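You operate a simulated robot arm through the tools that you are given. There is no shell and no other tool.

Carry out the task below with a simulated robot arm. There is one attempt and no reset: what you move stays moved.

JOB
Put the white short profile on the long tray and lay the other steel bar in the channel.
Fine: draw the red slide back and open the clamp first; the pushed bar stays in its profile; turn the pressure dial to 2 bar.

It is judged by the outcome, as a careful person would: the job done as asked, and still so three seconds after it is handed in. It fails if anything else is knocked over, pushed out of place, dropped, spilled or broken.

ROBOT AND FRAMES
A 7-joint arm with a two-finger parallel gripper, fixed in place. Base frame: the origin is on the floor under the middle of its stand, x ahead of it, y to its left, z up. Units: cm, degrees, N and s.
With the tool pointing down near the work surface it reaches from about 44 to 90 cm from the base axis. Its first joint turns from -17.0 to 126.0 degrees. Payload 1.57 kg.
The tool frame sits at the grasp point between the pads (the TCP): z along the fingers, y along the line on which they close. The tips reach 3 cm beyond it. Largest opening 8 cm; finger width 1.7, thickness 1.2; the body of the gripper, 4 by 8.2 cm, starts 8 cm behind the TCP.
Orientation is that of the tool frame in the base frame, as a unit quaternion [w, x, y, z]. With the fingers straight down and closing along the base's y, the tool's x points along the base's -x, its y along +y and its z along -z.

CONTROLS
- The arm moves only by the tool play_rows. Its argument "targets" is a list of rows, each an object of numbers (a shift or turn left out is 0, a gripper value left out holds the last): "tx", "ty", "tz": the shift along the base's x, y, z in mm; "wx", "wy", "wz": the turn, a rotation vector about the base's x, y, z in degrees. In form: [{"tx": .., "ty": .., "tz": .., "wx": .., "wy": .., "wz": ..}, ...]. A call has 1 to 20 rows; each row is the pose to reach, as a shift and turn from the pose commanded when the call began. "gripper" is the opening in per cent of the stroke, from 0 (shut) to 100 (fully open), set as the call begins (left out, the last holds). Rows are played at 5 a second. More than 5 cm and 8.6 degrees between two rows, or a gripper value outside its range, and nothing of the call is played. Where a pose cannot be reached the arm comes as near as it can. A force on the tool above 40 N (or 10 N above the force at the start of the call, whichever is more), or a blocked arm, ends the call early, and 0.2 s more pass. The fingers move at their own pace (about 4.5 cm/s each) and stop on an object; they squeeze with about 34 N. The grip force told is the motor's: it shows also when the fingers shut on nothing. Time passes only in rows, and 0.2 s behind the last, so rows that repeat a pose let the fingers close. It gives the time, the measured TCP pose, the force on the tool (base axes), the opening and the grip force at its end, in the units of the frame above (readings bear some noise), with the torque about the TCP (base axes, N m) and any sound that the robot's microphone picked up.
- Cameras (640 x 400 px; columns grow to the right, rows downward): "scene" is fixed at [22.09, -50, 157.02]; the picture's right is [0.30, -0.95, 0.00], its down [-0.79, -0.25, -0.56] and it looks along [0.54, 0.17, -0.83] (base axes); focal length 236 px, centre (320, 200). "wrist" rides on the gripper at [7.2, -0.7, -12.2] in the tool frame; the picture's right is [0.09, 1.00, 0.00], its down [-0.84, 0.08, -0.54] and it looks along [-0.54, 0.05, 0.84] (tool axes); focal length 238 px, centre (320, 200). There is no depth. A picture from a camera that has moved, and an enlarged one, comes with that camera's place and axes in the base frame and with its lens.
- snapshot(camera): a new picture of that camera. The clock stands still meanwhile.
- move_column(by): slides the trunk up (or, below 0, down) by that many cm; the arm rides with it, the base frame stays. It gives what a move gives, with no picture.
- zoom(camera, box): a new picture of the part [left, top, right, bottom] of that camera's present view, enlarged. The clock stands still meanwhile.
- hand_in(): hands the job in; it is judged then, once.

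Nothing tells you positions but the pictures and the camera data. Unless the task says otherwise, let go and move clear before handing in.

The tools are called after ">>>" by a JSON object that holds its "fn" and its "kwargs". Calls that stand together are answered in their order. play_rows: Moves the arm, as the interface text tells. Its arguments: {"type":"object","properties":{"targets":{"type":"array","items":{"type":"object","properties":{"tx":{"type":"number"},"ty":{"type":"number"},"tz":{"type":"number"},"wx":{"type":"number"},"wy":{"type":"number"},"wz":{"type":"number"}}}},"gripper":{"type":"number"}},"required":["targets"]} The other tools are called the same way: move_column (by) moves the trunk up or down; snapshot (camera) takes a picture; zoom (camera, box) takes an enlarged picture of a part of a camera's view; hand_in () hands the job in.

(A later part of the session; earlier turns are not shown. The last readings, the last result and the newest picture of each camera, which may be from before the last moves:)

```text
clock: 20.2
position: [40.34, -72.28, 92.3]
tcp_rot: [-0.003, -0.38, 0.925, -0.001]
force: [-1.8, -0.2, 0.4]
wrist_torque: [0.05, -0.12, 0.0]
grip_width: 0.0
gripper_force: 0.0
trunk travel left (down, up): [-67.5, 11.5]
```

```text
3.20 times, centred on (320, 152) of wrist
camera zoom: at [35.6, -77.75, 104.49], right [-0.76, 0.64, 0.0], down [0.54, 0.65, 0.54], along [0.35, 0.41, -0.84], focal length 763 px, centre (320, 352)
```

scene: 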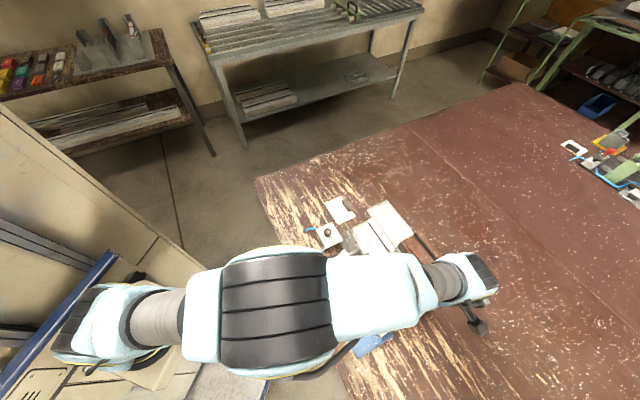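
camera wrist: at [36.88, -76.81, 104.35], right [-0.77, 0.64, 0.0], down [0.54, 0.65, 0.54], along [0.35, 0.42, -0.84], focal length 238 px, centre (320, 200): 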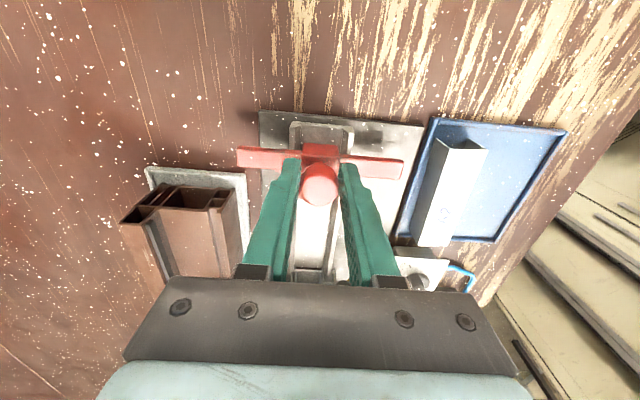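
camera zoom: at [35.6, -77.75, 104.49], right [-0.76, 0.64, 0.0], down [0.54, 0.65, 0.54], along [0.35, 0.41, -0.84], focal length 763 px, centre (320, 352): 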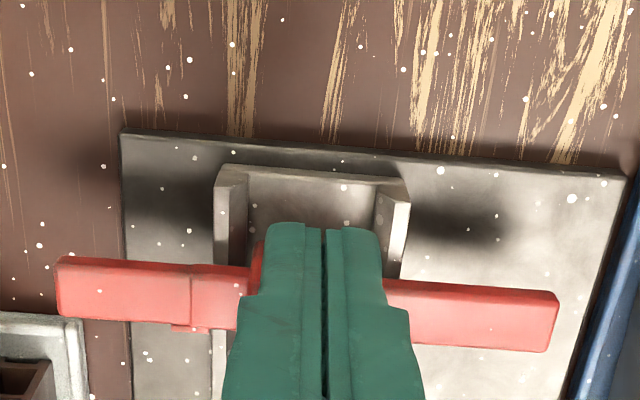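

The pads slipped off the knob when the slide met its back stop, so it is now fully drawn back. I'll lift clear, then turn and travel to the clamp selector near (43, -53.3).

>>> {"fn": "play_rows", "kwargs": {"targets": [{"tx": 0, "ty": 0, "tz": 10}, {"tx": 0, "ty": 0, "tz": 40}, {"tx": 0, "ty": 0, "tz": 85}, {"tx": 0, "ty": 0, "tz": 127}]}}

>>> {"fn": "play_rows", "kwargs": {"targets": [{"tx": 1, "ty": 11, "wz": -8.4}, {"tx": 3, "ty": 22, "wz": -16.8}, {"tx": 4, "ty": 33, "wz": -25.2}, {"tx": 6, "ty": 44, "wz": -33.6}, {"tx": 8, "ty": 55, "wz": -42}, {"tx": 9, "ty": 66, "wz": -50.4}, {"tx": 11, "ty": 77, "wz": -58.8}, {"tx": 12, "ty": 88, "wz": -67.2}, {"tx": 14, "ty": 99, "wz": -75.6}, {"tx": 15, "ty": 110, "wz": -84}, {"tx": 17, "ty": 121, "wz": -92.4}, {"tx": 18, "ty": 132, "wz": -100.8}, {"tx": 20, "ty": 143, "wz": -109.2}, {"tx": 21, "ty": 154, "wz": -117.6}, {"tx": 23, "ty": 165, "wz": -126}, {"tx": 25, "ty": 176, "wz": -134.4}, {"tx": 26, "ty": 185, "wz": -142.8}, {"tx": 27, "ty": 190, "wz": -151}, {"tx": 27, "ty": 190, "wz": -151}], "gripper": 50}}

>>> {"fn": "snapshot", "kwargs": {"camera": "wrist"}}

>>> {"fn": "zoom", "kwargs": {"camera": "scene", "box": [290, 180, 460, 370]}}

```text
clock: 21.2
position: [40.86, -71.99, 104.79]
tcp_rot: [-0.001, -0.383, 0.924, 0.0]
force: [0.5, 0.6, -0.8]
wrist_torque: [0.06, -0.04, -0.02]
grip_width: 0.8
gripper_force: 0.0
trunk travel left (down, up): [-67.5, 11.5]
```

```text
clock: 25.2
position: [43.64, -52.86, 104.99]
tcp_rot: [0.0, 0.799, 0.602, 0.0]
force: [-0.1, 0.3, 0.1]
wrist_torque: [0.03, 0.01, -0.02]
grip_width: 3.98
gripper_force: 0.1
trunk travel left (down, up): [-67.5, 11.5]
```

```text
taken
camera wrist: at [44.92, -45.73, 117.06], right [0.98, -0.19, 0.0], down [-0.16, -0.83, 0.54], along [-0.1, -0.53, -0.84], focal length 238 px, centre (320, 200)
```

wrist: 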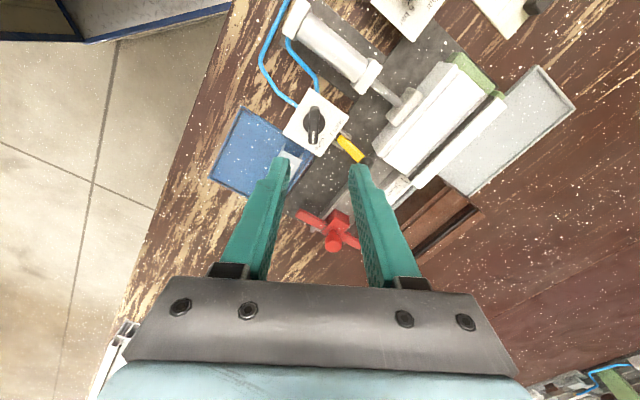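

```text
2.11 times, centred on (375, 275) of scene
camera zoom: at [22.09, -50.0, 157.02], right [0.3, -0.95, 0.0], down [-0.79, -0.25, -0.56], along [0.54, 0.17, -0.83], focal length 496 px, centre (204, 42)
```

zoom: 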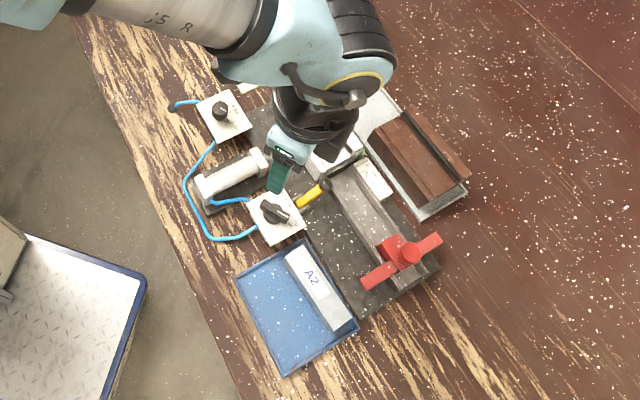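

The red slide is at the far end of the channel and nothing else shifted. Now I'll look closely at the selector under the gripper.

>>> {"fn": "zoom", "kwargs": {"camera": "wrist", "box": [260, 70, 380, 170]}}

>>> {"fn": "zoom", "kwargs": {"camera": "scene", "box": [340, 245, 400, 290]}}

```text
4.00 times, centred on (320, 120) of wrist
camera zoom: at [44.92, -45.73, 117.06], right [0.98, -0.19, 0.0], down [-0.16, -0.83, 0.54], along [-0.1, -0.53, -0.84], focal length 953 px, centre (320, 520)
```

zoom: 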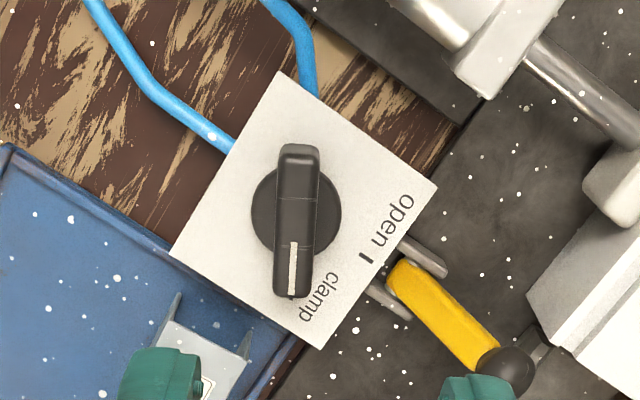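

```text
8.89 times, centred on (370, 268) of scene
camera zoom: at [22.09, -50.0, 157.02], right [0.3, -0.95, 0.0], down [-0.79, -0.25, -0.56], along [0.54, 0.17, -0.83], focal length 2096 px, centre (-124, -400)
```

zoom: 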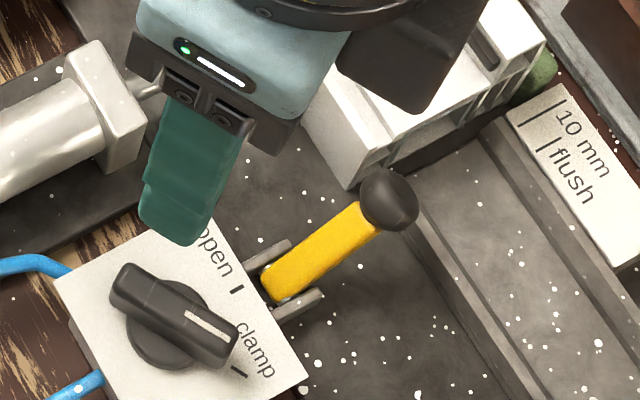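

The selector's handle centre is about (42.8, -53.4), lying at roughly -104°, and the "open" tick is about +57° from it; the sign reads "10 mm / flush". I'll move over the handle and come down to just above it.

>>> {"fn": "play_rows", "kwargs": {"targets": [{"tx": -9, "ty": -5.5, "tz": -30, "wz": 2}, {"tx": -9, "ty": -5.5, "tz": -70, "wz": 2}, {"tx": -9, "ty": -5.5, "tz": -110, "wz": 2}, {"tx": -9, "ty": -5.5, "tz": -110, "wz": 2}]}}

>>> {"fn": "zoom", "kwargs": {"camera": "wrist", "box": [240, 90, 400, 190]}}

>>> {"fn": "zoom", "kwargs": {"camera": "scene", "box": [340, 245, 400, 290]}}

```text
clock: 26.2
position: [42.82, -53.71, 94.03]
tcp_rot: [0.0, 0.788, 0.615, 0.0]
force: [0.0, -1.1, -0.3]
wrist_torque: [-0.02, 0.01, 0.01]
grip_width: 4.0
gripper_force: 0.1
trunk travel left (down, up): [-67.5, 11.5]
```

```text
4.00 times, centred on (320, 140) of wrist
camera zoom: at [43.75, -46.49, 106.17], right [0.99, -0.15, 0.0], down [-0.13, -0.83, 0.54], along [-0.08, -0.54, -0.84], focal length 953 px, centre (320, 440)
```

zoom: 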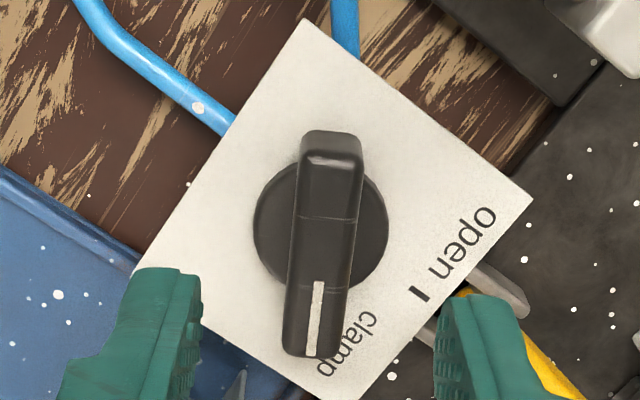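

```text
8.89 times, centred on (370, 268) of scene
camera zoom: at [22.09, -50.0, 157.02], right [0.3, -0.95, 0.0], down [-0.79, -0.25, -0.56], along [0.54, 0.17, -0.83], focal length 2096 px, centre (-124, -400)
```

zoom: 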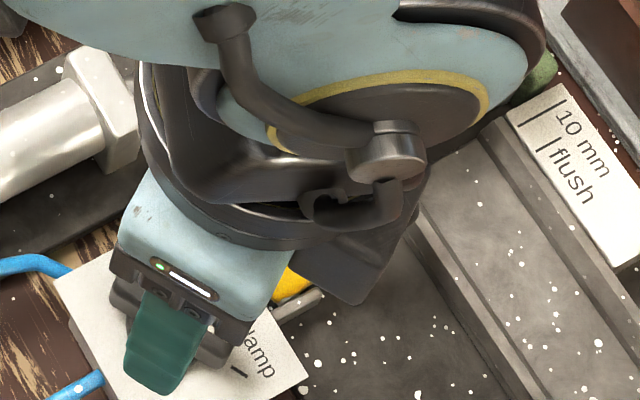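

The handle sits squarely between the fingers. I'll come down so the tips are near z 87.6 and close on the handle.

>>> {"fn": "play_rows", "kwargs": {"targets": [{"tx": 0.5, "ty": 2, "tz": -12}, {"tx": 0.5, "ty": 2, "tz": -22}, {"tx": 0.5, "ty": 2, "tz": -29}, {"tx": 0.5, "ty": 2, "tz": -34}, {"tx": 0.5, "ty": 2, "tz": -34}]}}

>>> {"fn": "zoom", "kwargs": {"camera": "wrist", "box": [240, 90, 400, 190]}}

```text
clock: 27.4
position: [42.86, -53.22, 90.55]
tcp_rot: [-0.001, 0.789, 0.615, 0.0]
force: [-0.6, 0.5, 1.0]
wrist_torque: [0.03, -0.01, -0.04]
grip_width: 3.97
gripper_force: 0.0
trunk travel left (down, up): [-67.5, 11.5]
```

```text
4.00 times, centred on (320, 140) of wrist
camera zoom: at [43.93, -46.04, 102.73], right [0.99, -0.15, 0.0], down [-0.13, -0.83, 0.54], along [-0.08, -0.54, -0.84], focal length 953 px, centre (320, 440)
```

zoom: 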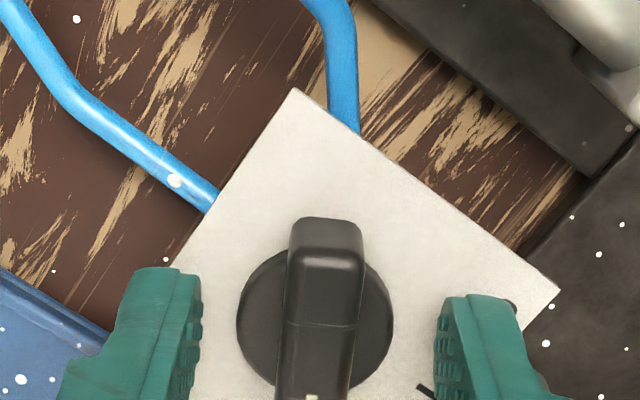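

>>> {"fn": "play_rows", "kwargs": {"targets": [{"tx": 0, "ty": 0, "tz": 0}, {"tx": 0, "ty": 0, "tz": 0}, {"tx": 0, "ty": 0, "tz": 0}, {"tx": 0, "ty": 0, "tz": 0}], "gripper": 5}}

>>> {"fn": "zoom", "kwargs": {"camera": "wrist", "box": [240, 90, 400, 190]}}

```text
clock: 28.4
position: [42.84, -53.17, 90.66]
tcp_rot: [0.001, 0.789, 0.614, -0.001]
force: [-5.8, 2.0, -0.4]
wrist_torque: [0.03, 0.2, 0.02]
grip_width: 2.58
gripper_force: 37.3
trunk travel left (down, up): [-67.5, 11.5]
```

```text
4.00 times, centred on (320, 140) of wrist
camera zoom: at [43.88, -46.03, 102.73], right [0.99, -0.15, 0.0], down [-0.13, -0.83, 0.54], along [-0.08, -0.54, -0.84], focal length 953 px, centre (320, 440)
```

zoom: 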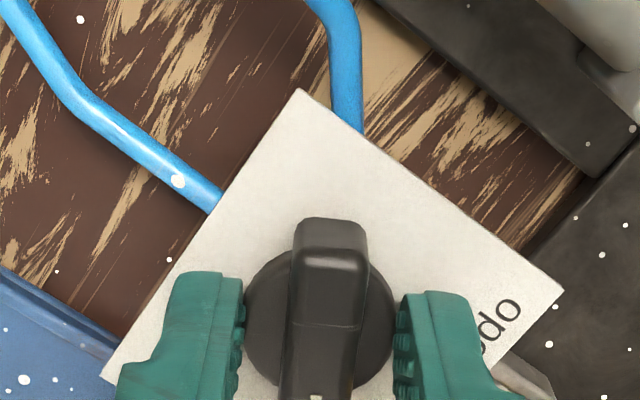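

The fingers closed on the round base (2.6 cm) rather than the handle. I'll open, rise about 9 mm and close again on the handle.

>>> {"fn": "play_rows", "kwargs": {"targets": [{"tx": 0, "ty": 0, "tz": 0}, {"tx": 0, "ty": 0, "tz": 0}, {"tx": 0, "ty": 0, "tz": 5}, {"tx": 0, "ty": 0, "tz": 9}, {"tx": 0, "ty": 0, "tz": 9}], "gripper": 45}}

>>> {"fn": "play_rows", "kwargs": {"targets": [{"tx": 0, "ty": 0, "tz": 0}, {"tx": 0, "ty": 0, "tz": 0}, {"tx": 0, "ty": 0, "tz": 0}, {"tx": 0, "ty": 0, "tz": 0}], "gripper": 5}}

>>> {"fn": "zoom", "kwargs": {"camera": "wrist", "box": [240, 90, 400, 190]}}

```text
clock: 29.6
position: [42.88, -53.17, 91.57]
tcp_rot: [0.0, 0.788, 0.615, 0.0]
force: [-0.1, 0.3, -0.1]
wrist_torque: [-0.02, 0.02, 0.01]
grip_width: 3.62
gripper_force: 0.0
trunk travel left (down, up): [-67.5, 11.5]
```

```text
clock: 30.6
position: [42.79, -53.1, 91.5]
tcp_rot: [0.0, 0.788, 0.615, 0.0]
force: [-3.0, 0.2, 1.4]
wrist_torque: [0.01, 0.08, -0.02]
grip_width: 1.21
gripper_force: 29.0
trunk travel left (down, up): [-67.5, 11.5]
```

```text
4.00 times, centred on (320, 140) of wrist
camera zoom: at [43.87, -46.03, 103.63], right [0.99, -0.15, 0.0], down [-0.13, -0.83, 0.54], along [-0.08, -0.54, -0.84], focal length 953 px, centre (320, 440)
```

zoom: 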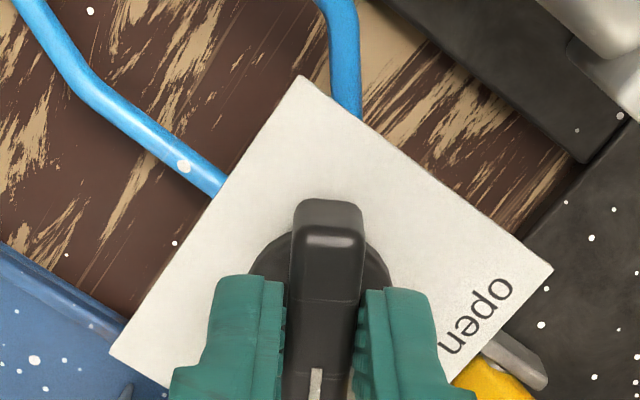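

Now the handle itself is gripped (1.21 cm). I'll turn it about +56° toward "open".

>>> {"fn": "play_rows", "kwargs": {"targets": [{"wz": 7}, {"wz": 14}, {"wz": 21}, {"wz": 28}, {"wz": 35}, {"wz": 42}, {"wz": 49}, {"wz": 56}, {"wz": 56}]}}

>>> {"fn": "zoom", "kwargs": {"camera": "wrist", "box": [240, 90, 400, 190]}}

>>> {"fn": "snapshot", "kwargs": {"camera": "wrist"}}

```text
clock: 32.6
position: [42.74, -53.34, 91.5]
tcp_rot: [0.0, 0.406, 0.914, -0.001]
force: [-28.9, -5.6, 11.6]
wrist_torque: [-0.1, 0.77, -0.01]
grip_width: 1.16
gripper_force: 28.6
trunk travel left (down, up): [-67.5, 11.5]
```

```text
4.00 times, centred on (320, 140) of wrist
camera zoom: at [37.33, -48.36, 103.58], right [0.68, 0.73, 0.0], down [0.62, -0.57, 0.54], along [0.4, -0.37, -0.84], focal length 953 px, centre (320, 440)
```

zoom: 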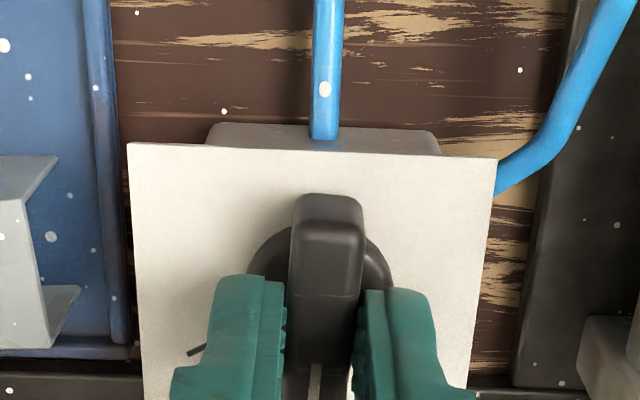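

```text
taken
camera wrist: at [37.33, -48.36, 103.58], right [0.68, 0.73, 0.0], down [0.62, -0.57, 0.54], along [0.4, -0.37, -0.84], focal length 238 px, centre (320, 200)
```

wrist: 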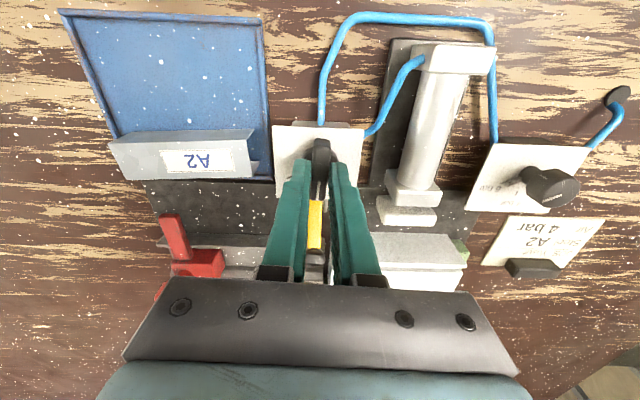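

The clamp pad has drawn back, so it is open. There is some side load on the handle, so I'll let go, rise, and check the pointer against the tick.

>>> {"fn": "play_rows", "kwargs": {"targets": [{"tz": 0}, {"tz": 0}, {"tz": 10}, {"tz": 40}], "gripper": 45}}

>>> {"fn": "zoom", "kwargs": {"camera": "wrist", "box": [260, 60, 380, 160]}}

>>> {"fn": "snapshot", "kwargs": {"camera": "wrist"}}

```text
clock: 33.6
position: [42.99, -53.28, 95.41]
tcp_rot: [0.0, 0.406, 0.914, 0.001]
force: [0.4, -0.2, 0.3]
wrist_torque: [0.0, 0.03, 0.02]
grip_width: 3.6
gripper_force: 0.1
trunk travel left (down, up): [-67.5, 11.5]
```

```text
4.00 times, centred on (320, 110) of wrist
camera zoom: at [37.52, -48.49, 107.6], right [0.68, 0.73, 0.0], down [0.62, -0.57, 0.54], along [0.4, -0.37, -0.84], focal length 953 px, centre (320, 560)
```

zoom: 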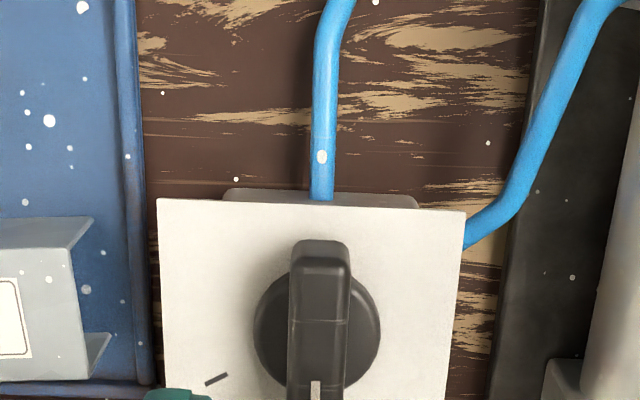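

```text
taken
camera wrist: at [37.52, -48.49, 107.6], right [0.68, 0.73, 0.0], down [0.62, -0.57, 0.54], along [0.4, -0.37, -0.84], focal length 238 px, centre (320, 200)
```

wrist: 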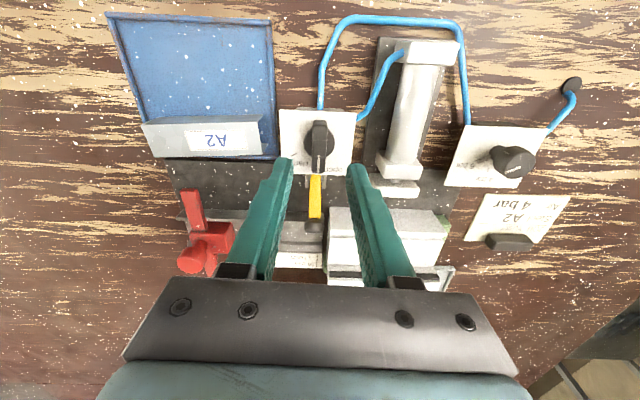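

>>> {"fn": "zoom", "kwargs": {"camera": "wrist", "box": [270, 100, 370, 185]}}

>>> {"fn": "zoom", "kwargs": {"camera": "wrist", "box": [100, 100, 300, 280]}}

>>> {"fn": "zoom", "kwargs": {"camera": "wrist", "box": [300, 130, 480, 290]}}

```text
4.71 times, centred on (320, 142) of wrist
camera zoom: at [37.52, -48.49, 107.6], right [0.68, 0.73, 0.0], down [0.62, -0.57, 0.54], along [0.4, -0.37, -0.84], focal length 1122 px, centre (320, 471)
```

zoom: 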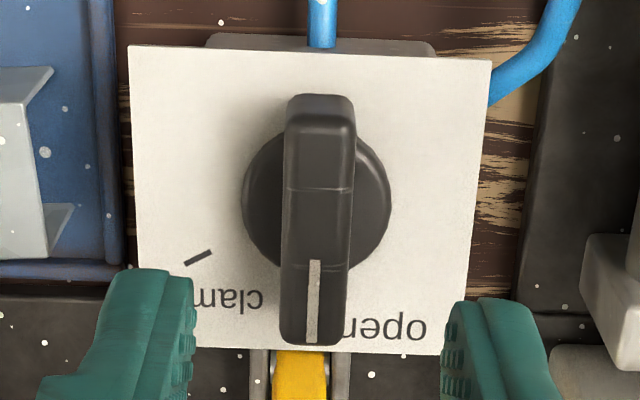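

```text
2.22 times, centred on (200, 190) of wrist
camera zoom: at [37.52, -48.49, 107.6], right [0.68, 0.73, 0.0], down [0.62, -0.57, 0.54], along [0.4, -0.37, -0.84], focal length 530 px, centre (587, 222)
```

zoom: 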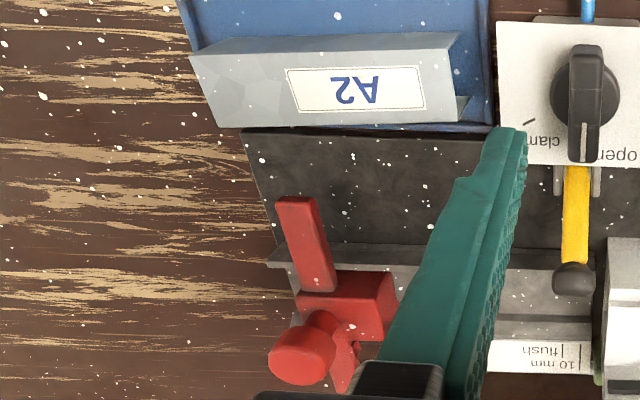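

```text
2.50 times, centred on (390, 210) of wrist
camera zoom: at [37.52, -48.49, 107.6], right [0.68, 0.73, 0.0], down [0.62, -0.57, 0.54], along [0.4, -0.37, -0.84], focal length 596 px, centre (145, 175)
```

zoom: 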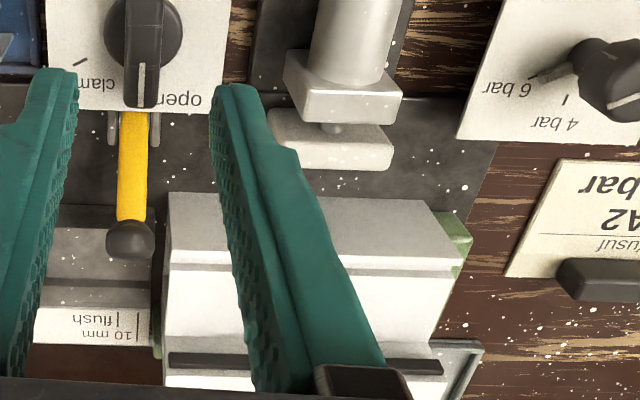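

The handle is aligned with "open" and the clamp pad is well clear of the profile. Next is the pressure dial near (55, -42.4); I'll move above it for a close look.

>>> {"fn": "play_rows", "kwargs": {"targets": [{"tz": 40}, {"tx": 25, "ty": 22, "tz": 65}, {"tx": 50, "ty": 44, "tz": 65}, {"tx": 75, "ty": 66, "tz": 65}, {"tx": 100, "ty": 88, "tz": 65}, {"tx": 118, "ty": 106, "tz": 65}, {"tx": 118, "ty": 106, "tz": 65}]}}

>>> {"fn": "zoom", "kwargs": {"camera": "wrist", "box": [260, 60, 380, 160]}}

>>> {"fn": "snapshot", "kwargs": {"camera": "wrist"}}

```text
clock: 35.2
position: [54.62, -42.33, 101.85]
tcp_rot: [0.0, 0.407, 0.913, 0.0]
force: [0.0, -0.8, 0.9]
wrist_torque: [-0.01, -0.01, -0.03]
grip_width: 3.61
gripper_force: 0.2
trunk travel left (down, up): [-67.5, 11.5]
```

```text
4.00 times, centred on (320, 110) of wrist
camera zoom: at [49.33, -37.42, 113.91], right [0.68, 0.73, 0.0], down [0.62, -0.57, 0.54], along [0.4, -0.37, -0.84], focal length 953 px, centre (320, 560)
```

zoom: 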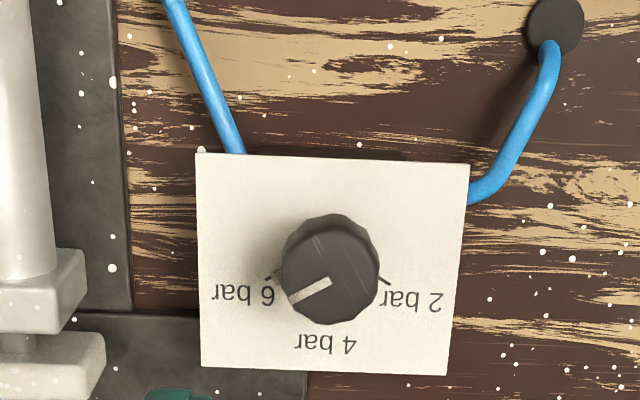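

```text
taken
camera wrist: at [49.33, -37.42, 113.91], right [0.68, 0.73, 0.0], down [0.62, -0.57, 0.54], along [0.4, -0.37, -0.84], focal length 238 px, centre (320, 200)
```

wrist: 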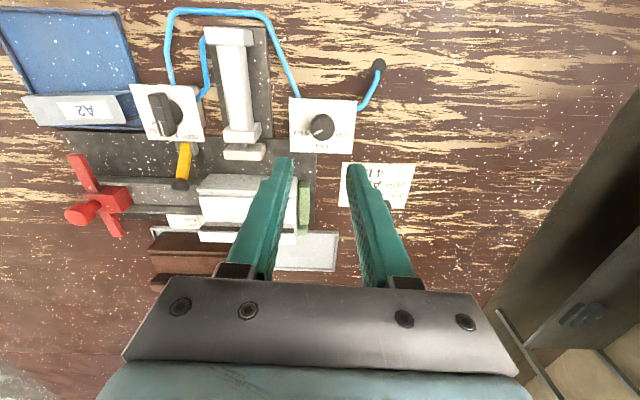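

The dial's ticks sit 60° apart (6 bar left, 4 bar in the middle, 2 bar right) and it points at 6, so it needs about +120°. I'll turn the wrist to -105° first so there's room for the turn, then come down above the knob.

>>> {"fn": "play_rows", "kwargs": {"targets": [{"tx": 1, "ty": 1, "wz": -8.2}, {"tx": 2.5, "ty": 2, "wz": -16.4}, {"tx": 2.5, "ty": 2, "wz": -24.6}, {"tx": 2.5, "ty": 2, "wz": -32.8}, {"tx": 2.5, "ty": 2, "wz": -41}, {"tx": 2.5, "ty": 2, "tz": -20, "wz": -49}, {"tx": 2.5, "ty": 2, "tz": -50, "wz": -57}, {"tx": 2.5, "ty": 2, "tz": -65, "wz": -57}, {"tx": 2.5, "ty": 2, "tz": -65, "wz": -57}], "gripper": 52}}

>>> {"fn": "zoom", "kwargs": {"camera": "wrist", "box": [240, 90, 400, 190]}}

>>> {"fn": "zoom", "kwargs": {"camera": "scene", "box": [300, 200, 380, 260]}}

```text
clock: 37.2
position: [55.17, -42.35, 95.4]
tcp_rot: [0.0, 0.794, 0.608, 0.0]
force: [-0.7, 0.0, 0.3]
wrist_torque: [-0.01, 0.01, -0.02]
grip_width: 4.15
gripper_force: 0.0
trunk travel left (down, up): [-67.5, 11.5]
```

```text
4.00 times, centred on (320, 140) of wrist
camera zoom: at [56.34, -35.18, 107.55], right [0.99, -0.17, 0.0], down [-0.14, -0.83, 0.54], along [-0.09, -0.53, -0.84], focal length 953 px, centre (320, 440)
```

zoom: 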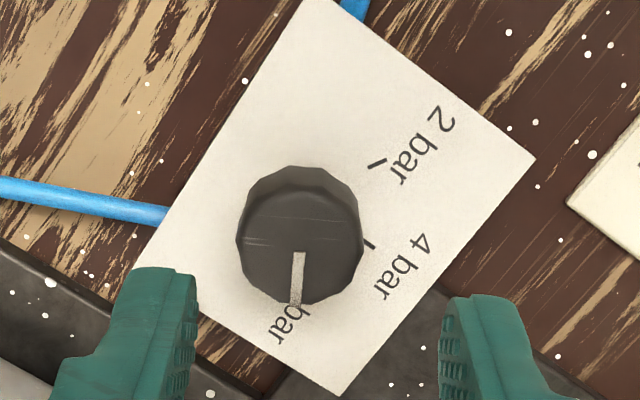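

```text
6.67 times, centred on (340, 230) of scene
camera zoom: at [22.09, -50.0, 157.02], right [0.3, -0.95, 0.0], down [-0.79, -0.25, -0.56], along [0.54, 0.17, -0.83], focal length 1572 px, centre (187, 0)
```

zoom: 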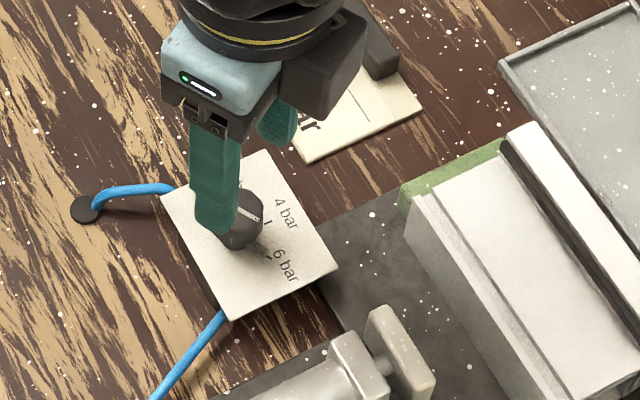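

The knob is about 0.45 cm to the left between the fingers and its white line points at 6. I'll recentre and lower.

>>> {"fn": "play_rows", "kwargs": {"targets": [{"tx": -4.3, "ty": 1.2, "tz": -10}, {"tx": -4.3, "ty": 1.2, "tz": -22}, {"tx": -4.3, "ty": 1.2, "tz": -32}, {"tx": -4.3, "ty": 1.2, "tz": -38}, {"tx": -4.3, "ty": 1.2, "tz": -38}]}}

>>> {"fn": "zoom", "kwargs": {"camera": "wrist", "box": [240, 90, 400, 190]}}

>>> {"fn": "zoom", "kwargs": {"camera": "scene", "box": [310, 205, 370, 250]}}

```text
clock: 38.4
position: [54.5, -42.22, 91.55]
tcp_rot: [0.0, 0.794, 0.608, 0.0]
force: [0.4, -0.1, -0.6]
wrist_torque: [-0.04, 0.0, -0.01]
grip_width: 4.18
gripper_force: 0.0
trunk travel left (down, up): [-67.5, 11.5]
```

```text
4.00 times, centred on (320, 140) of wrist
camera zoom: at [55.71, -35.11, 103.67], right [0.99, -0.17, 0.0], down [-0.14, -0.83, 0.54], along [-0.09, -0.53, -0.84], focal length 953 px, centre (320, 440)
```

zoom: 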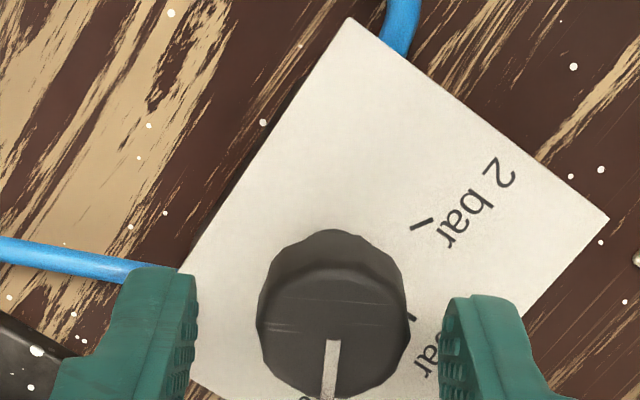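

```text
8.89 times, centred on (340, 228) of scene
camera zoom: at [22.09, -50.0, 157.02], right [0.3, -0.95, 0.0], down [-0.79, -0.25, -0.56], along [0.54, 0.17, -0.83], focal length 2096 px, centre (142, -44)
```

zoom: 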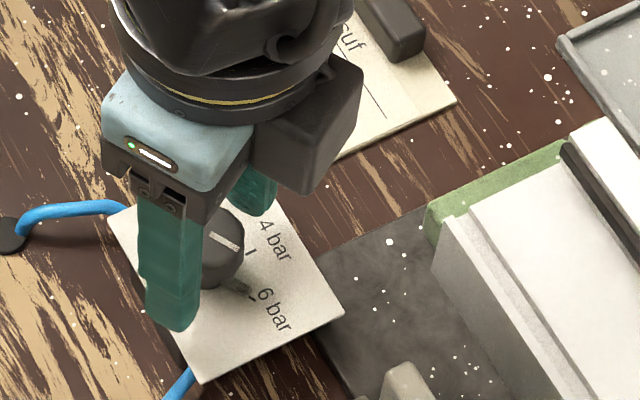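

>>> {"fn": "play_rows", "kwargs": {"targets": [{"tx": 1.7, "ty": -0.5}, {"tx": 1.7, "ty": -0.5}, {"tx": 1.7, "ty": -0.5}, {"tx": 1.7, "ty": -0.5}, {"tx": 1.7, "ty": -0.5}], "gripper": 20}}

>>> {"fn": "zoom", "kwargs": {"camera": "wrist", "box": [240, 90, 400, 190]}}

```text
clock: 39.6
position: [54.75, -42.33, 91.62]
tcp_rot: [0.0, 0.794, 0.609, 0.0]
force: [5.2, 0.3, -2.5]
wrist_torque: [0.02, -0.15, 0.02]
grip_width: 2.53
gripper_force: 37.0
trunk travel left (down, up): [-67.5, 11.5]
```

```text
4.00 times, centred on (320, 140) of wrist
camera zoom: at [55.89, -35.19, 103.72], right [0.99, -0.17, 0.0], down [-0.14, -0.83, 0.54], along [-0.09, -0.53, -0.84], focal length 953 px, centre (320, 440)
```

zoom: 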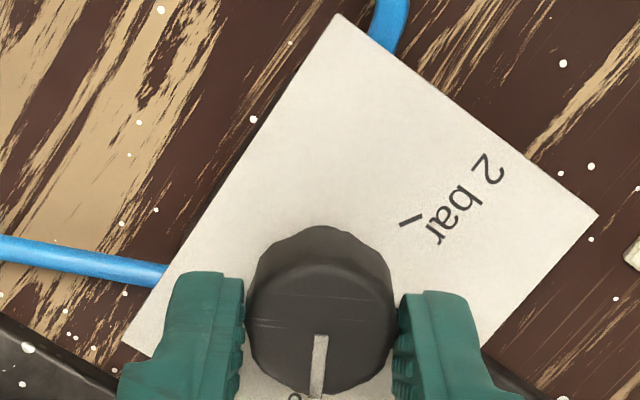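

The dial is held at 2.53 cm. I'll turn it +60° first and check that it follows without much side load.

>>> {"fn": "play_rows", "kwargs": {"targets": [{"wz": 7.5}, {"wz": 15}, {"wz": 22.5}, {"wz": 30}, {"wz": 37.5}, {"wz": 45}, {"wz": 52.5}, {"wz": 60}]}}

>>> {"fn": "zoom", "kwargs": {"camera": "wrist", "box": [240, 90, 400, 190]}}

```text
clock: 41.4
position: [54.78, -42.28, 91.72]
tcp_rot: [0.002, 0.38, 0.925, -0.001]
force: [31.3, 5.6, 3.2]
wrist_torque: [0.07, -1.06, -0.1]
grip_width: 2.53
gripper_force: 36.7
trunk travel left (down, up): [-67.5, 11.5]
```

```text
4.00 times, centred on (320, 140) of wrist
camera zoom: at [49.29, -37.62, 103.7], right [0.64, 0.77, 0.0], down [0.65, -0.53, 0.54], along [0.42, -0.35, -0.84], focal length 953 px, centre (320, 440)
```

zoom: 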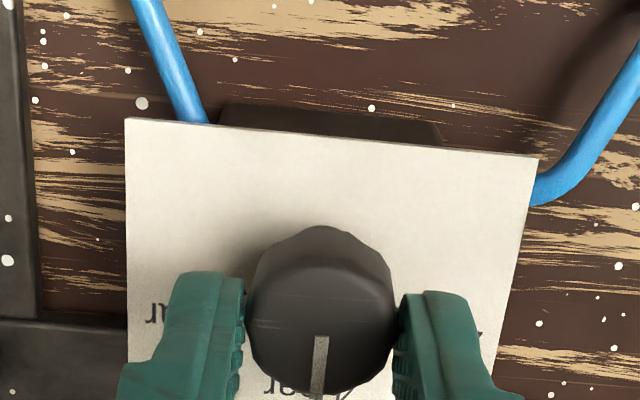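

It followed to 4 bar, but the side force (31 N along +x) shows the turn axis is slightly off the knob's axis. I'll ease the tool over by 2 mm to relieve it.

>>> {"fn": "play_rows", "kwargs": {"targets": [{"tx": 1, "ty": 0.25}, {"tx": 2, "ty": 0.5}, {"tx": 2, "ty": 0.5}]}}

```text
clock: 42.2
position: [54.91, -42.17, 91.58]
tcp_rot: [0.0, 0.383, 0.924, 0.0]
force: [21.3, 14.9, 16.1]
wrist_torque: [0.91, -0.27, -0.05]
grip_width: 2.52
gripper_force: 36.9
trunk travel left (down, up): [-67.5, 11.5]
```

I'd rather release and regrip cleanly: open, check the pointer and the centring, then take the second half of the turn.

>>> {"fn": "play_rows", "kwargs": {"targets": [{"tz": 0}, {"tz": 0}, {"tz": 0}, {"tz": 20}, {"tz": 38}, {"tz": 38}], "gripper": 52}}

>>> {"fn": "zoom", "kwargs": {"camera": "wrist", "box": [240, 90, 400, 190]}}

```text
clock: 43.6
position: [54.84, -42.33, 95.53]
tcp_rot: [0.0, 0.383, 0.924, 0.0]
force: [0.5, 1.0, 0.1]
wrist_torque: [0.0, -0.03, -0.01]
grip_width: 4.15
gripper_force: 0.1
trunk travel left (down, up): [-67.5, 11.5]
```

```text
4.00 times, centred on (320, 140) of wrist
camera zoom: at [49.22, -37.7, 107.67], right [0.64, 0.77, 0.0], down [0.65, -0.54, 0.54], along [0.42, -0.35, -0.84], focal length 953 px, centre (320, 440)
```

zoom: 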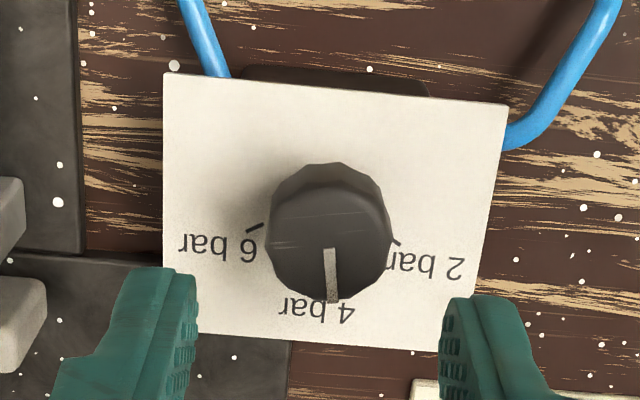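

The dial now points at 4 bar, and from the two views I have its axis to about a millimetre. I'll recentre on it, regrip and turn the remaining +60°.

>>> {"fn": "play_rows", "kwargs": {"targets": [{"tx": -0.7, "ty": 3, "tz": -10}, {"tx": -0.7, "ty": 3, "tz": -24}, {"tx": -0.7, "ty": 3, "tz": -34}, {"tx": -0.7, "ty": 3, "tz": -38}]}}

>>> {"fn": "play_rows", "kwargs": {"targets": [{"tz": 0}, {"tz": 0}, {"tz": 0}, {"tz": 0}, {"tz": 0}], "gripper": 20}}

>>> {"fn": "play_rows", "kwargs": {"targets": [{"wz": 7.5}, {"wz": 15}, {"wz": 22.5}, {"wz": 30}]}}

```text
clock: 44.6
position: [54.81, -42.03, 91.74]
tcp_rot: [0.0, 0.382, 0.924, 0.0]
force: [-0.5, 0.6, -0.6]
wrist_torque: [-0.01, -0.01, 0.01]
grip_width: 4.16
gripper_force: 0.1
trunk travel left (down, up): [-67.5, 11.5]
```

```text
clock: 45.8
position: [54.85, -42.06, 91.73]
tcp_rot: [0.0, 0.383, 0.924, 0.0]
force: [-3.0, -1.9, -2.6]
wrist_torque: [-0.34, -0.17, -0.02]
grip_width: 2.51
gripper_force: 36.9
trunk travel left (down, up): [-67.5, 11.5]
```

```text
clock: 46.8
position: [54.69, -42.08, 91.71]
tcp_rot: [0.001, 0.129, 0.992, 0.0]
force: [-0.5, -6.4, 7.2]
wrist_torque: [-0.05, 0.42, -0.02]
grip_width: 2.52
gripper_force: 36.5
trunk travel left (down, up): [-67.5, 11.5]
```

Side force is small now. I'll finish the turn to the 2 bar mark.

>>> {"fn": "play_rows", "kwargs": {"targets": [{"wz": 7.5}, {"wz": 15}, {"wz": 22.5}, {"wz": 30}, {"wz": 30}]}}

>>> {"fn": "play_rows", "kwargs": {"targets": [{"tz": 0}, {"tz": 0}, {"tz": 0}, {"tz": 20}, {"tz": 50}, {"tz": 80}], "gripper": 52}}

>>> {"fn": "zoom", "kwargs": {"camera": "wrist", "box": [250, 60, 390, 160]}}

>>> {"fn": "zoom", "kwargs": {"camera": "scene", "box": [310, 205, 370, 250]}}

```text
clock: 48.0
position: [54.7, -42.09, 91.61]
tcp_rot: [0.0, -0.131, 0.991, 0.0]
force: [-0.5, -8.8, 9.9]
wrist_torque: [-0.25, -0.05, -0.27]
grip_width: 2.54
gripper_force: 37.0
trunk travel left (down, up): [-67.5, 11.5]
```

```text
clock: 49.4
position: [54.8, -42.07, 99.65]
tcp_rot: [0.0, -0.131, 0.991, 0.0]
force: [-0.2, -0.1, -0.1]
wrist_torque: [0.01, 0.0, -0.02]
grip_width: 4.17
gripper_force: 0.0
trunk travel left (down, up): [-67.5, 11.5]
```

```text
4.00 times, centred on (320, 110) of wrist
camera zoom: at [47.86, -44.52, 111.76], right [-0.35, 0.94, 0.0], down [0.79, 0.29, 0.54], along [0.51, 0.19, -0.84], focal length 953 px, centre (320, 560)
```

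zoom: 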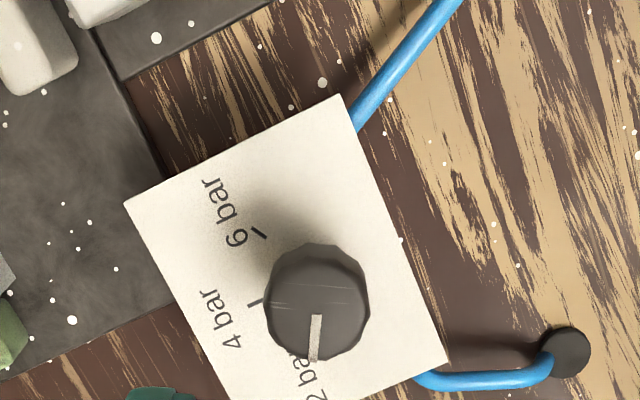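

```text
8.89 times, centred on (340, 228) of scene
camera zoom: at [22.09, -50.0, 157.02], right [0.3, -0.95, 0.0], down [-0.79, -0.25, -0.56], along [0.54, 0.17, -0.83], focal length 2096 px, centre (142, -44)
```

zoom: 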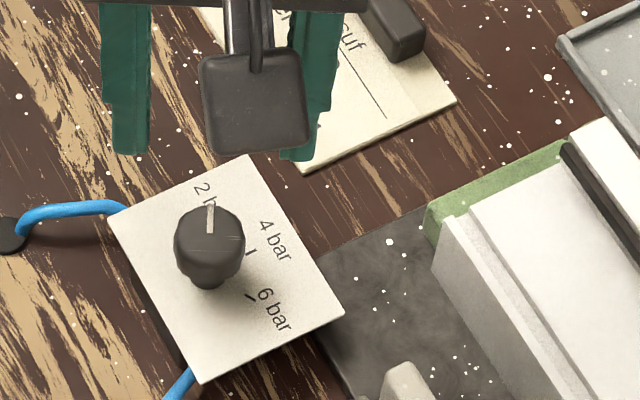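

The dial's line now points at 2 bar. Next is the white profile: I'll move to look at it end-on from the channel side to judge its height, the green stop and where the fingers can go.

>>> {"fn": "play_rows", "kwargs": {"targets": [{"tx": 0, "ty": -10, "tz": 20, "wz": 5}, {"tx": -5, "ty": -45, "tz": 20, "wz": 10}, {"tx": -12, "ty": -85, "tz": 20, "wz": 15}, {"tx": -20, "ty": -125, "tz": 20, "wz": 20}, {"tx": -27, "ty": -165, "tz": 20, "wz": 25}, {"tx": -34, "ty": -205, "tz": 20, "wz": 30}, {"tx": -34, "ty": -205, "tz": 20, "wz": 30}], "gripper": 100}}

>>> {"fn": "snapshot", "kwargs": {"camera": "wrist"}}

>>> {"fn": "zoom", "kwargs": {"camera": "wrist", "box": [240, 130, 400, 270]}}

>>> {"fn": "snapshot", "kwargs": {"camera": "scene"}}

```text
clock: 51.0
position: [50.94, -62.71, 101.65]
tcp_rot: [0.0, -0.382, 0.924, 0.0]
force: [-0.3, 1.8, -0.5]
wrist_torque: [0.01, -0.03, 0.03]
grip_width: 7.99
gripper_force: 0.0
trunk travel left (down, up): [-67.5, 11.5]
```

```text
taken
camera wrist: at [46.28, -68.31, 113.73], right [-0.77, 0.64, 0.0], down [0.54, 0.65, 0.54], along [0.35, 0.42, -0.84], focal length 238 px, centre (320, 200)
```

wrist: 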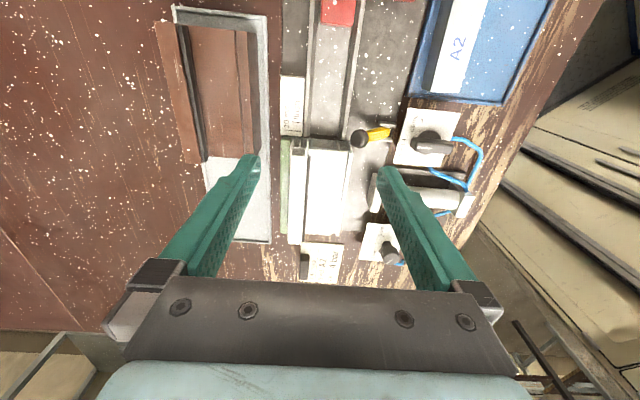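

```text
2.86 times, centred on (320, 200) of wrist
camera zoom: at [46.28, -68.31, 113.73], right [-0.77, 0.64, 0.0], down [0.54, 0.65, 0.54], along [0.35, 0.42, -0.84], focal length 681 px, centre (320, 200)
```

zoom: 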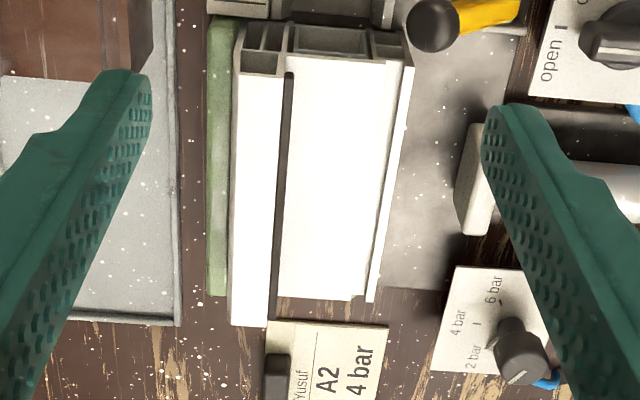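

```text
taken
```

scene: 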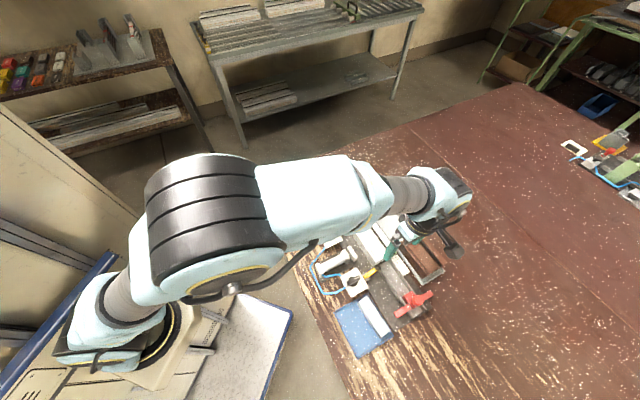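

>>> {"fn": "zoom", "kwargs": {"camera": "wrist", "box": [280, 125, 360, 175]}}

>>> {"fn": "zoom", "kwargs": {"camera": "wrist", "box": [270, 200, 350, 255]}}

>>> {"fn": "zoom", "kwargs": {"camera": "wrist", "box": [140, 0, 300, 140]}}

```text
8.00 times, centred on (320, 150) of wrist
camera zoom: at [46.28, -68.31, 113.73], right [-0.77, 0.64, 0.0], down [0.54, 0.65, 0.54], along [0.35, 0.42, -0.84], focal length 1907 px, centre (320, 600)
```

zoom: 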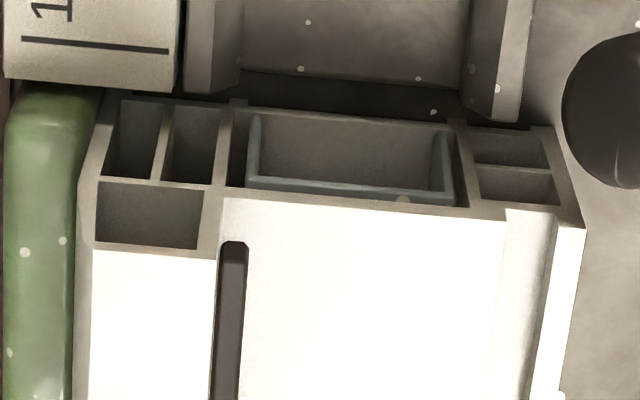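

```text
7.27 times, centred on (310, 228) of wrist
camera zoom: at [46.28, -68.31, 113.73], right [-0.77, 0.64, 0.0], down [0.54, 0.65, 0.54], along [0.35, 0.42, -0.84], focal length 1734 px, centre (393, 0)
```

zoom: 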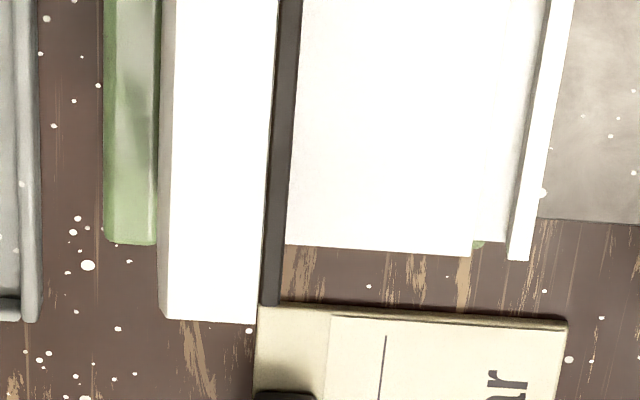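

```text
2.86 times, centred on (220, 70) of wrist
camera zoom: at [46.28, -68.31, 113.73], right [-0.77, 0.64, 0.0], down [0.54, 0.65, 0.54], along [0.35, 0.42, -0.84], focal length 681 px, centre (606, 571)
```

zoom: 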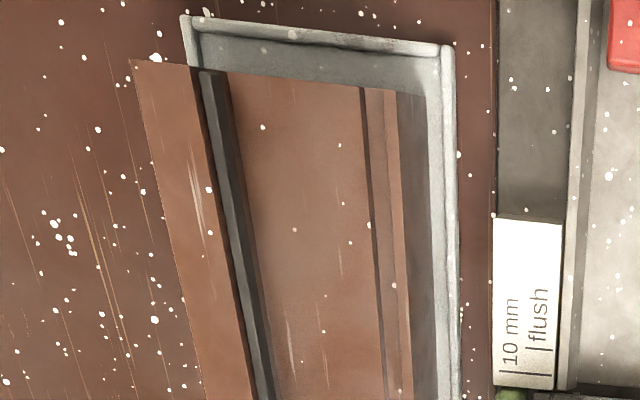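

The reinforcement "bar" is a steel U-section inside the profile's main chamber, still in place; the green stop beside the profile is low. I'll take a couple of stationary readings to pin down the TCP before computing the grasp.

>>> {"fn": "play_rows", "kwargs": {"targets": [{"tz": 0}, {"tz": 0}]}}

>>> {"fn": "play_rows", "kwargs": {"targets": [{"tz": 0}, {"tz": 0}]}}

>>> {"fn": "play_rows", "kwargs": {"targets": [{"tz": 0}, {"tz": 0}]}}

>>> {"fn": "zoom", "kwargs": {"camera": "scene", "box": [330, 190, 430, 260]}}

```text
clock: 51.6
position: [51.0, -62.72, 101.55]
tcp_rot: [0.0, -0.383, 0.924, 0.0]
force: [0.1, -0.5, 0.1]
wrist_torque: [-0.02, -0.01, 0.01]
grip_width: 8.02
gripper_force: 0.1
trunk travel left (down, up): [-67.5, 11.5]
```

```text
clock: 52.2
position: [50.94, -62.78, 101.62]
tcp_rot: [0.0, -0.382, 0.924, -0.001]
force: [0.4, 0.0, -1.2]
wrist_torque: [0.03, -0.04, 0.01]
grip_width: 7.98
gripper_force: 0.0
trunk travel left (down, up): [-67.5, 11.5]
```

```text
clock: 52.8
position: [50.96, -62.77, 101.61]
tcp_rot: [0.0, -0.383, 0.924, 0.0]
force: [0.0, 1.4, 0.3]
wrist_torque: [-0.03, 0.01, -0.02]
grip_width: 7.99
gripper_force: 0.0
trunk travel left (down, up): [-67.5, 11.5]
```

```text
5.71 times, centred on (380, 225) of scene
camera zoom: at [22.09, -50.0, 157.02], right [0.3, -0.95, 0.0], down [-0.79, -0.25, -0.56], along [0.54, 0.17, -0.83], focal length 1347 px, centre (-23, 57)
```

zoom: 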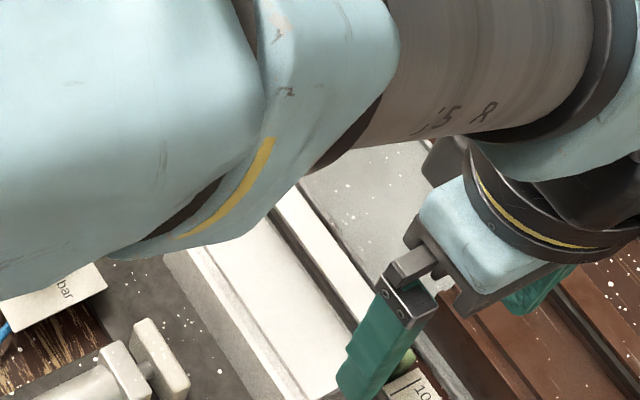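

Measured positions are steady, so I trust them. Geometry so far: white profile a-range 12.4 cm long, 6.7 cm wide (ridge z 90.9, main top 88.5); free tray space is beside the brown profile, with its centre about 90.5 cm from the base — right at the reach limit. I'll test that reach high above the tray before picking anything up.

>>> {"fn": "play_rows", "kwargs": {"targets": [{"tx": 30, "ty": 3, "tz": 20}, {"tx": 60, "ty": 6, "tz": 20}, {"tx": 90, "ty": 9, "tz": 20}, {"tx": 120, "ty": 11, "tz": 20}, {"tx": 154, "ty": 14, "tz": 20}, {"tx": 154, "ty": 14, "tz": 20}, {"tx": 154, "ty": 14, "tz": 20}]}}

>>> {"fn": "snapshot", "kwargs": {"camera": "wrist"}}

>>> {"fn": "snapshot", "kwargs": {"camera": "scene"}}

```text
clock: 54.4
position: [66.79, -61.06, 103.64]
tcp_rot: [0.0, -0.383, 0.924, 0.0]
force: [-0.1, 0.6, -0.2]
wrist_torque: [0.02, 0.03, -0.02]
grip_width: 8.0
gripper_force: 0.1
trunk travel left (down, up): [-67.5, 11.5]
```

```text
taken
camera wrist: at [62.2, -66.57, 115.72], right [-0.77, 0.64, 0.0], down [0.54, 0.65, 0.54], along [0.35, 0.42, -0.84], focal length 238 px, centre (320, 200)
```

wrist: 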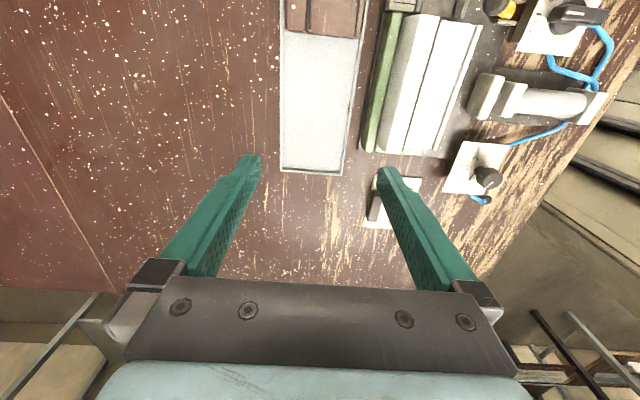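

```text
taken
```

scene: 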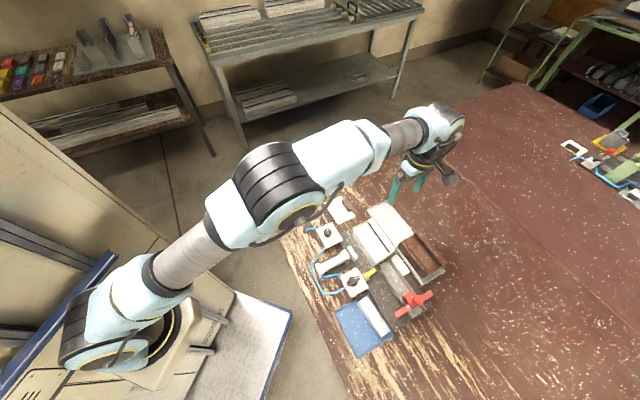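

Reach is fine here at height, and I can use the trunk column to lower the arm at that distance. I'll zoom to measure the tray's free space.

>>> {"fn": "zoom", "kwargs": {"camera": "wrist", "box": [260, 0, 400, 90]}}

>>> {"fn": "zoom", "kwargs": {"camera": "wrist", "box": [260, 90, 400, 190]}}

>>> {"fn": "zoom", "kwargs": {"camera": "scene", "box": [350, 195, 450, 290]}}

```text
4.44 times, centred on (330, 45) of wrist
camera zoom: at [62.2, -66.57, 115.72], right [-0.77, 0.64, 0.0], down [0.54, 0.65, 0.54], along [0.35, 0.42, -0.84], focal length 1059 px, centre (276, 889)
```

zoom: 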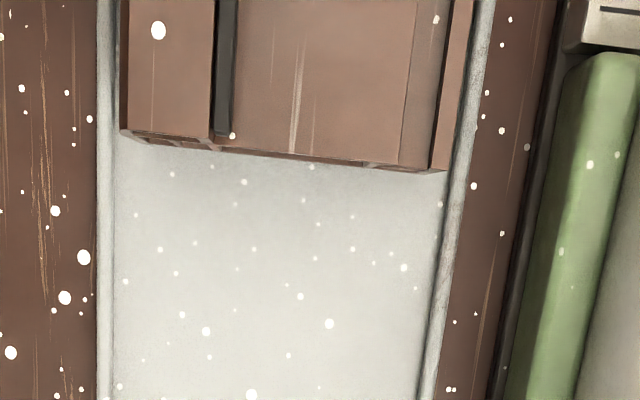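

```text
4.00 times, centred on (330, 140) of wrist
camera zoom: at [62.2, -66.57, 115.72], right [-0.77, 0.64, 0.0], down [0.54, 0.65, 0.54], along [0.35, 0.42, -0.84], focal length 953 px, centre (280, 440)
```

zoom: 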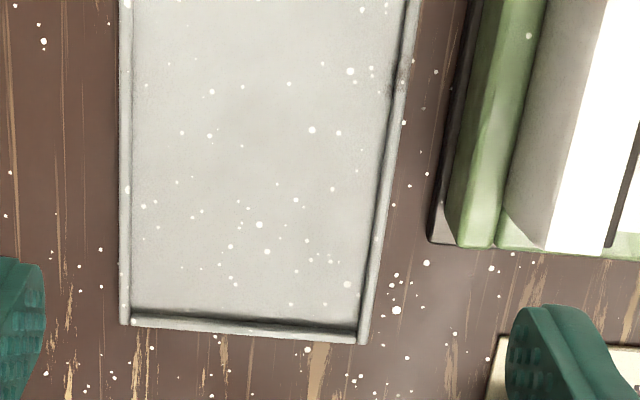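

```text
4.21 times, centred on (400, 242) of scene
camera zoom: at [22.09, -50.0, 157.02], right [0.3, -0.95, 0.0], down [-0.79, -0.25, -0.56], along [0.54, 0.17, -0.83], focal length 993 px, centre (-17, 21)
```

zoom: 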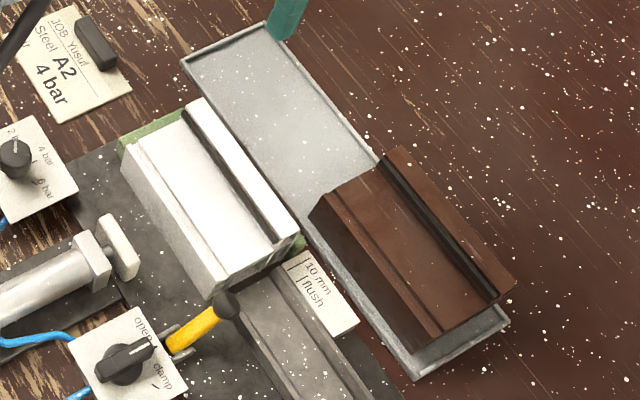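

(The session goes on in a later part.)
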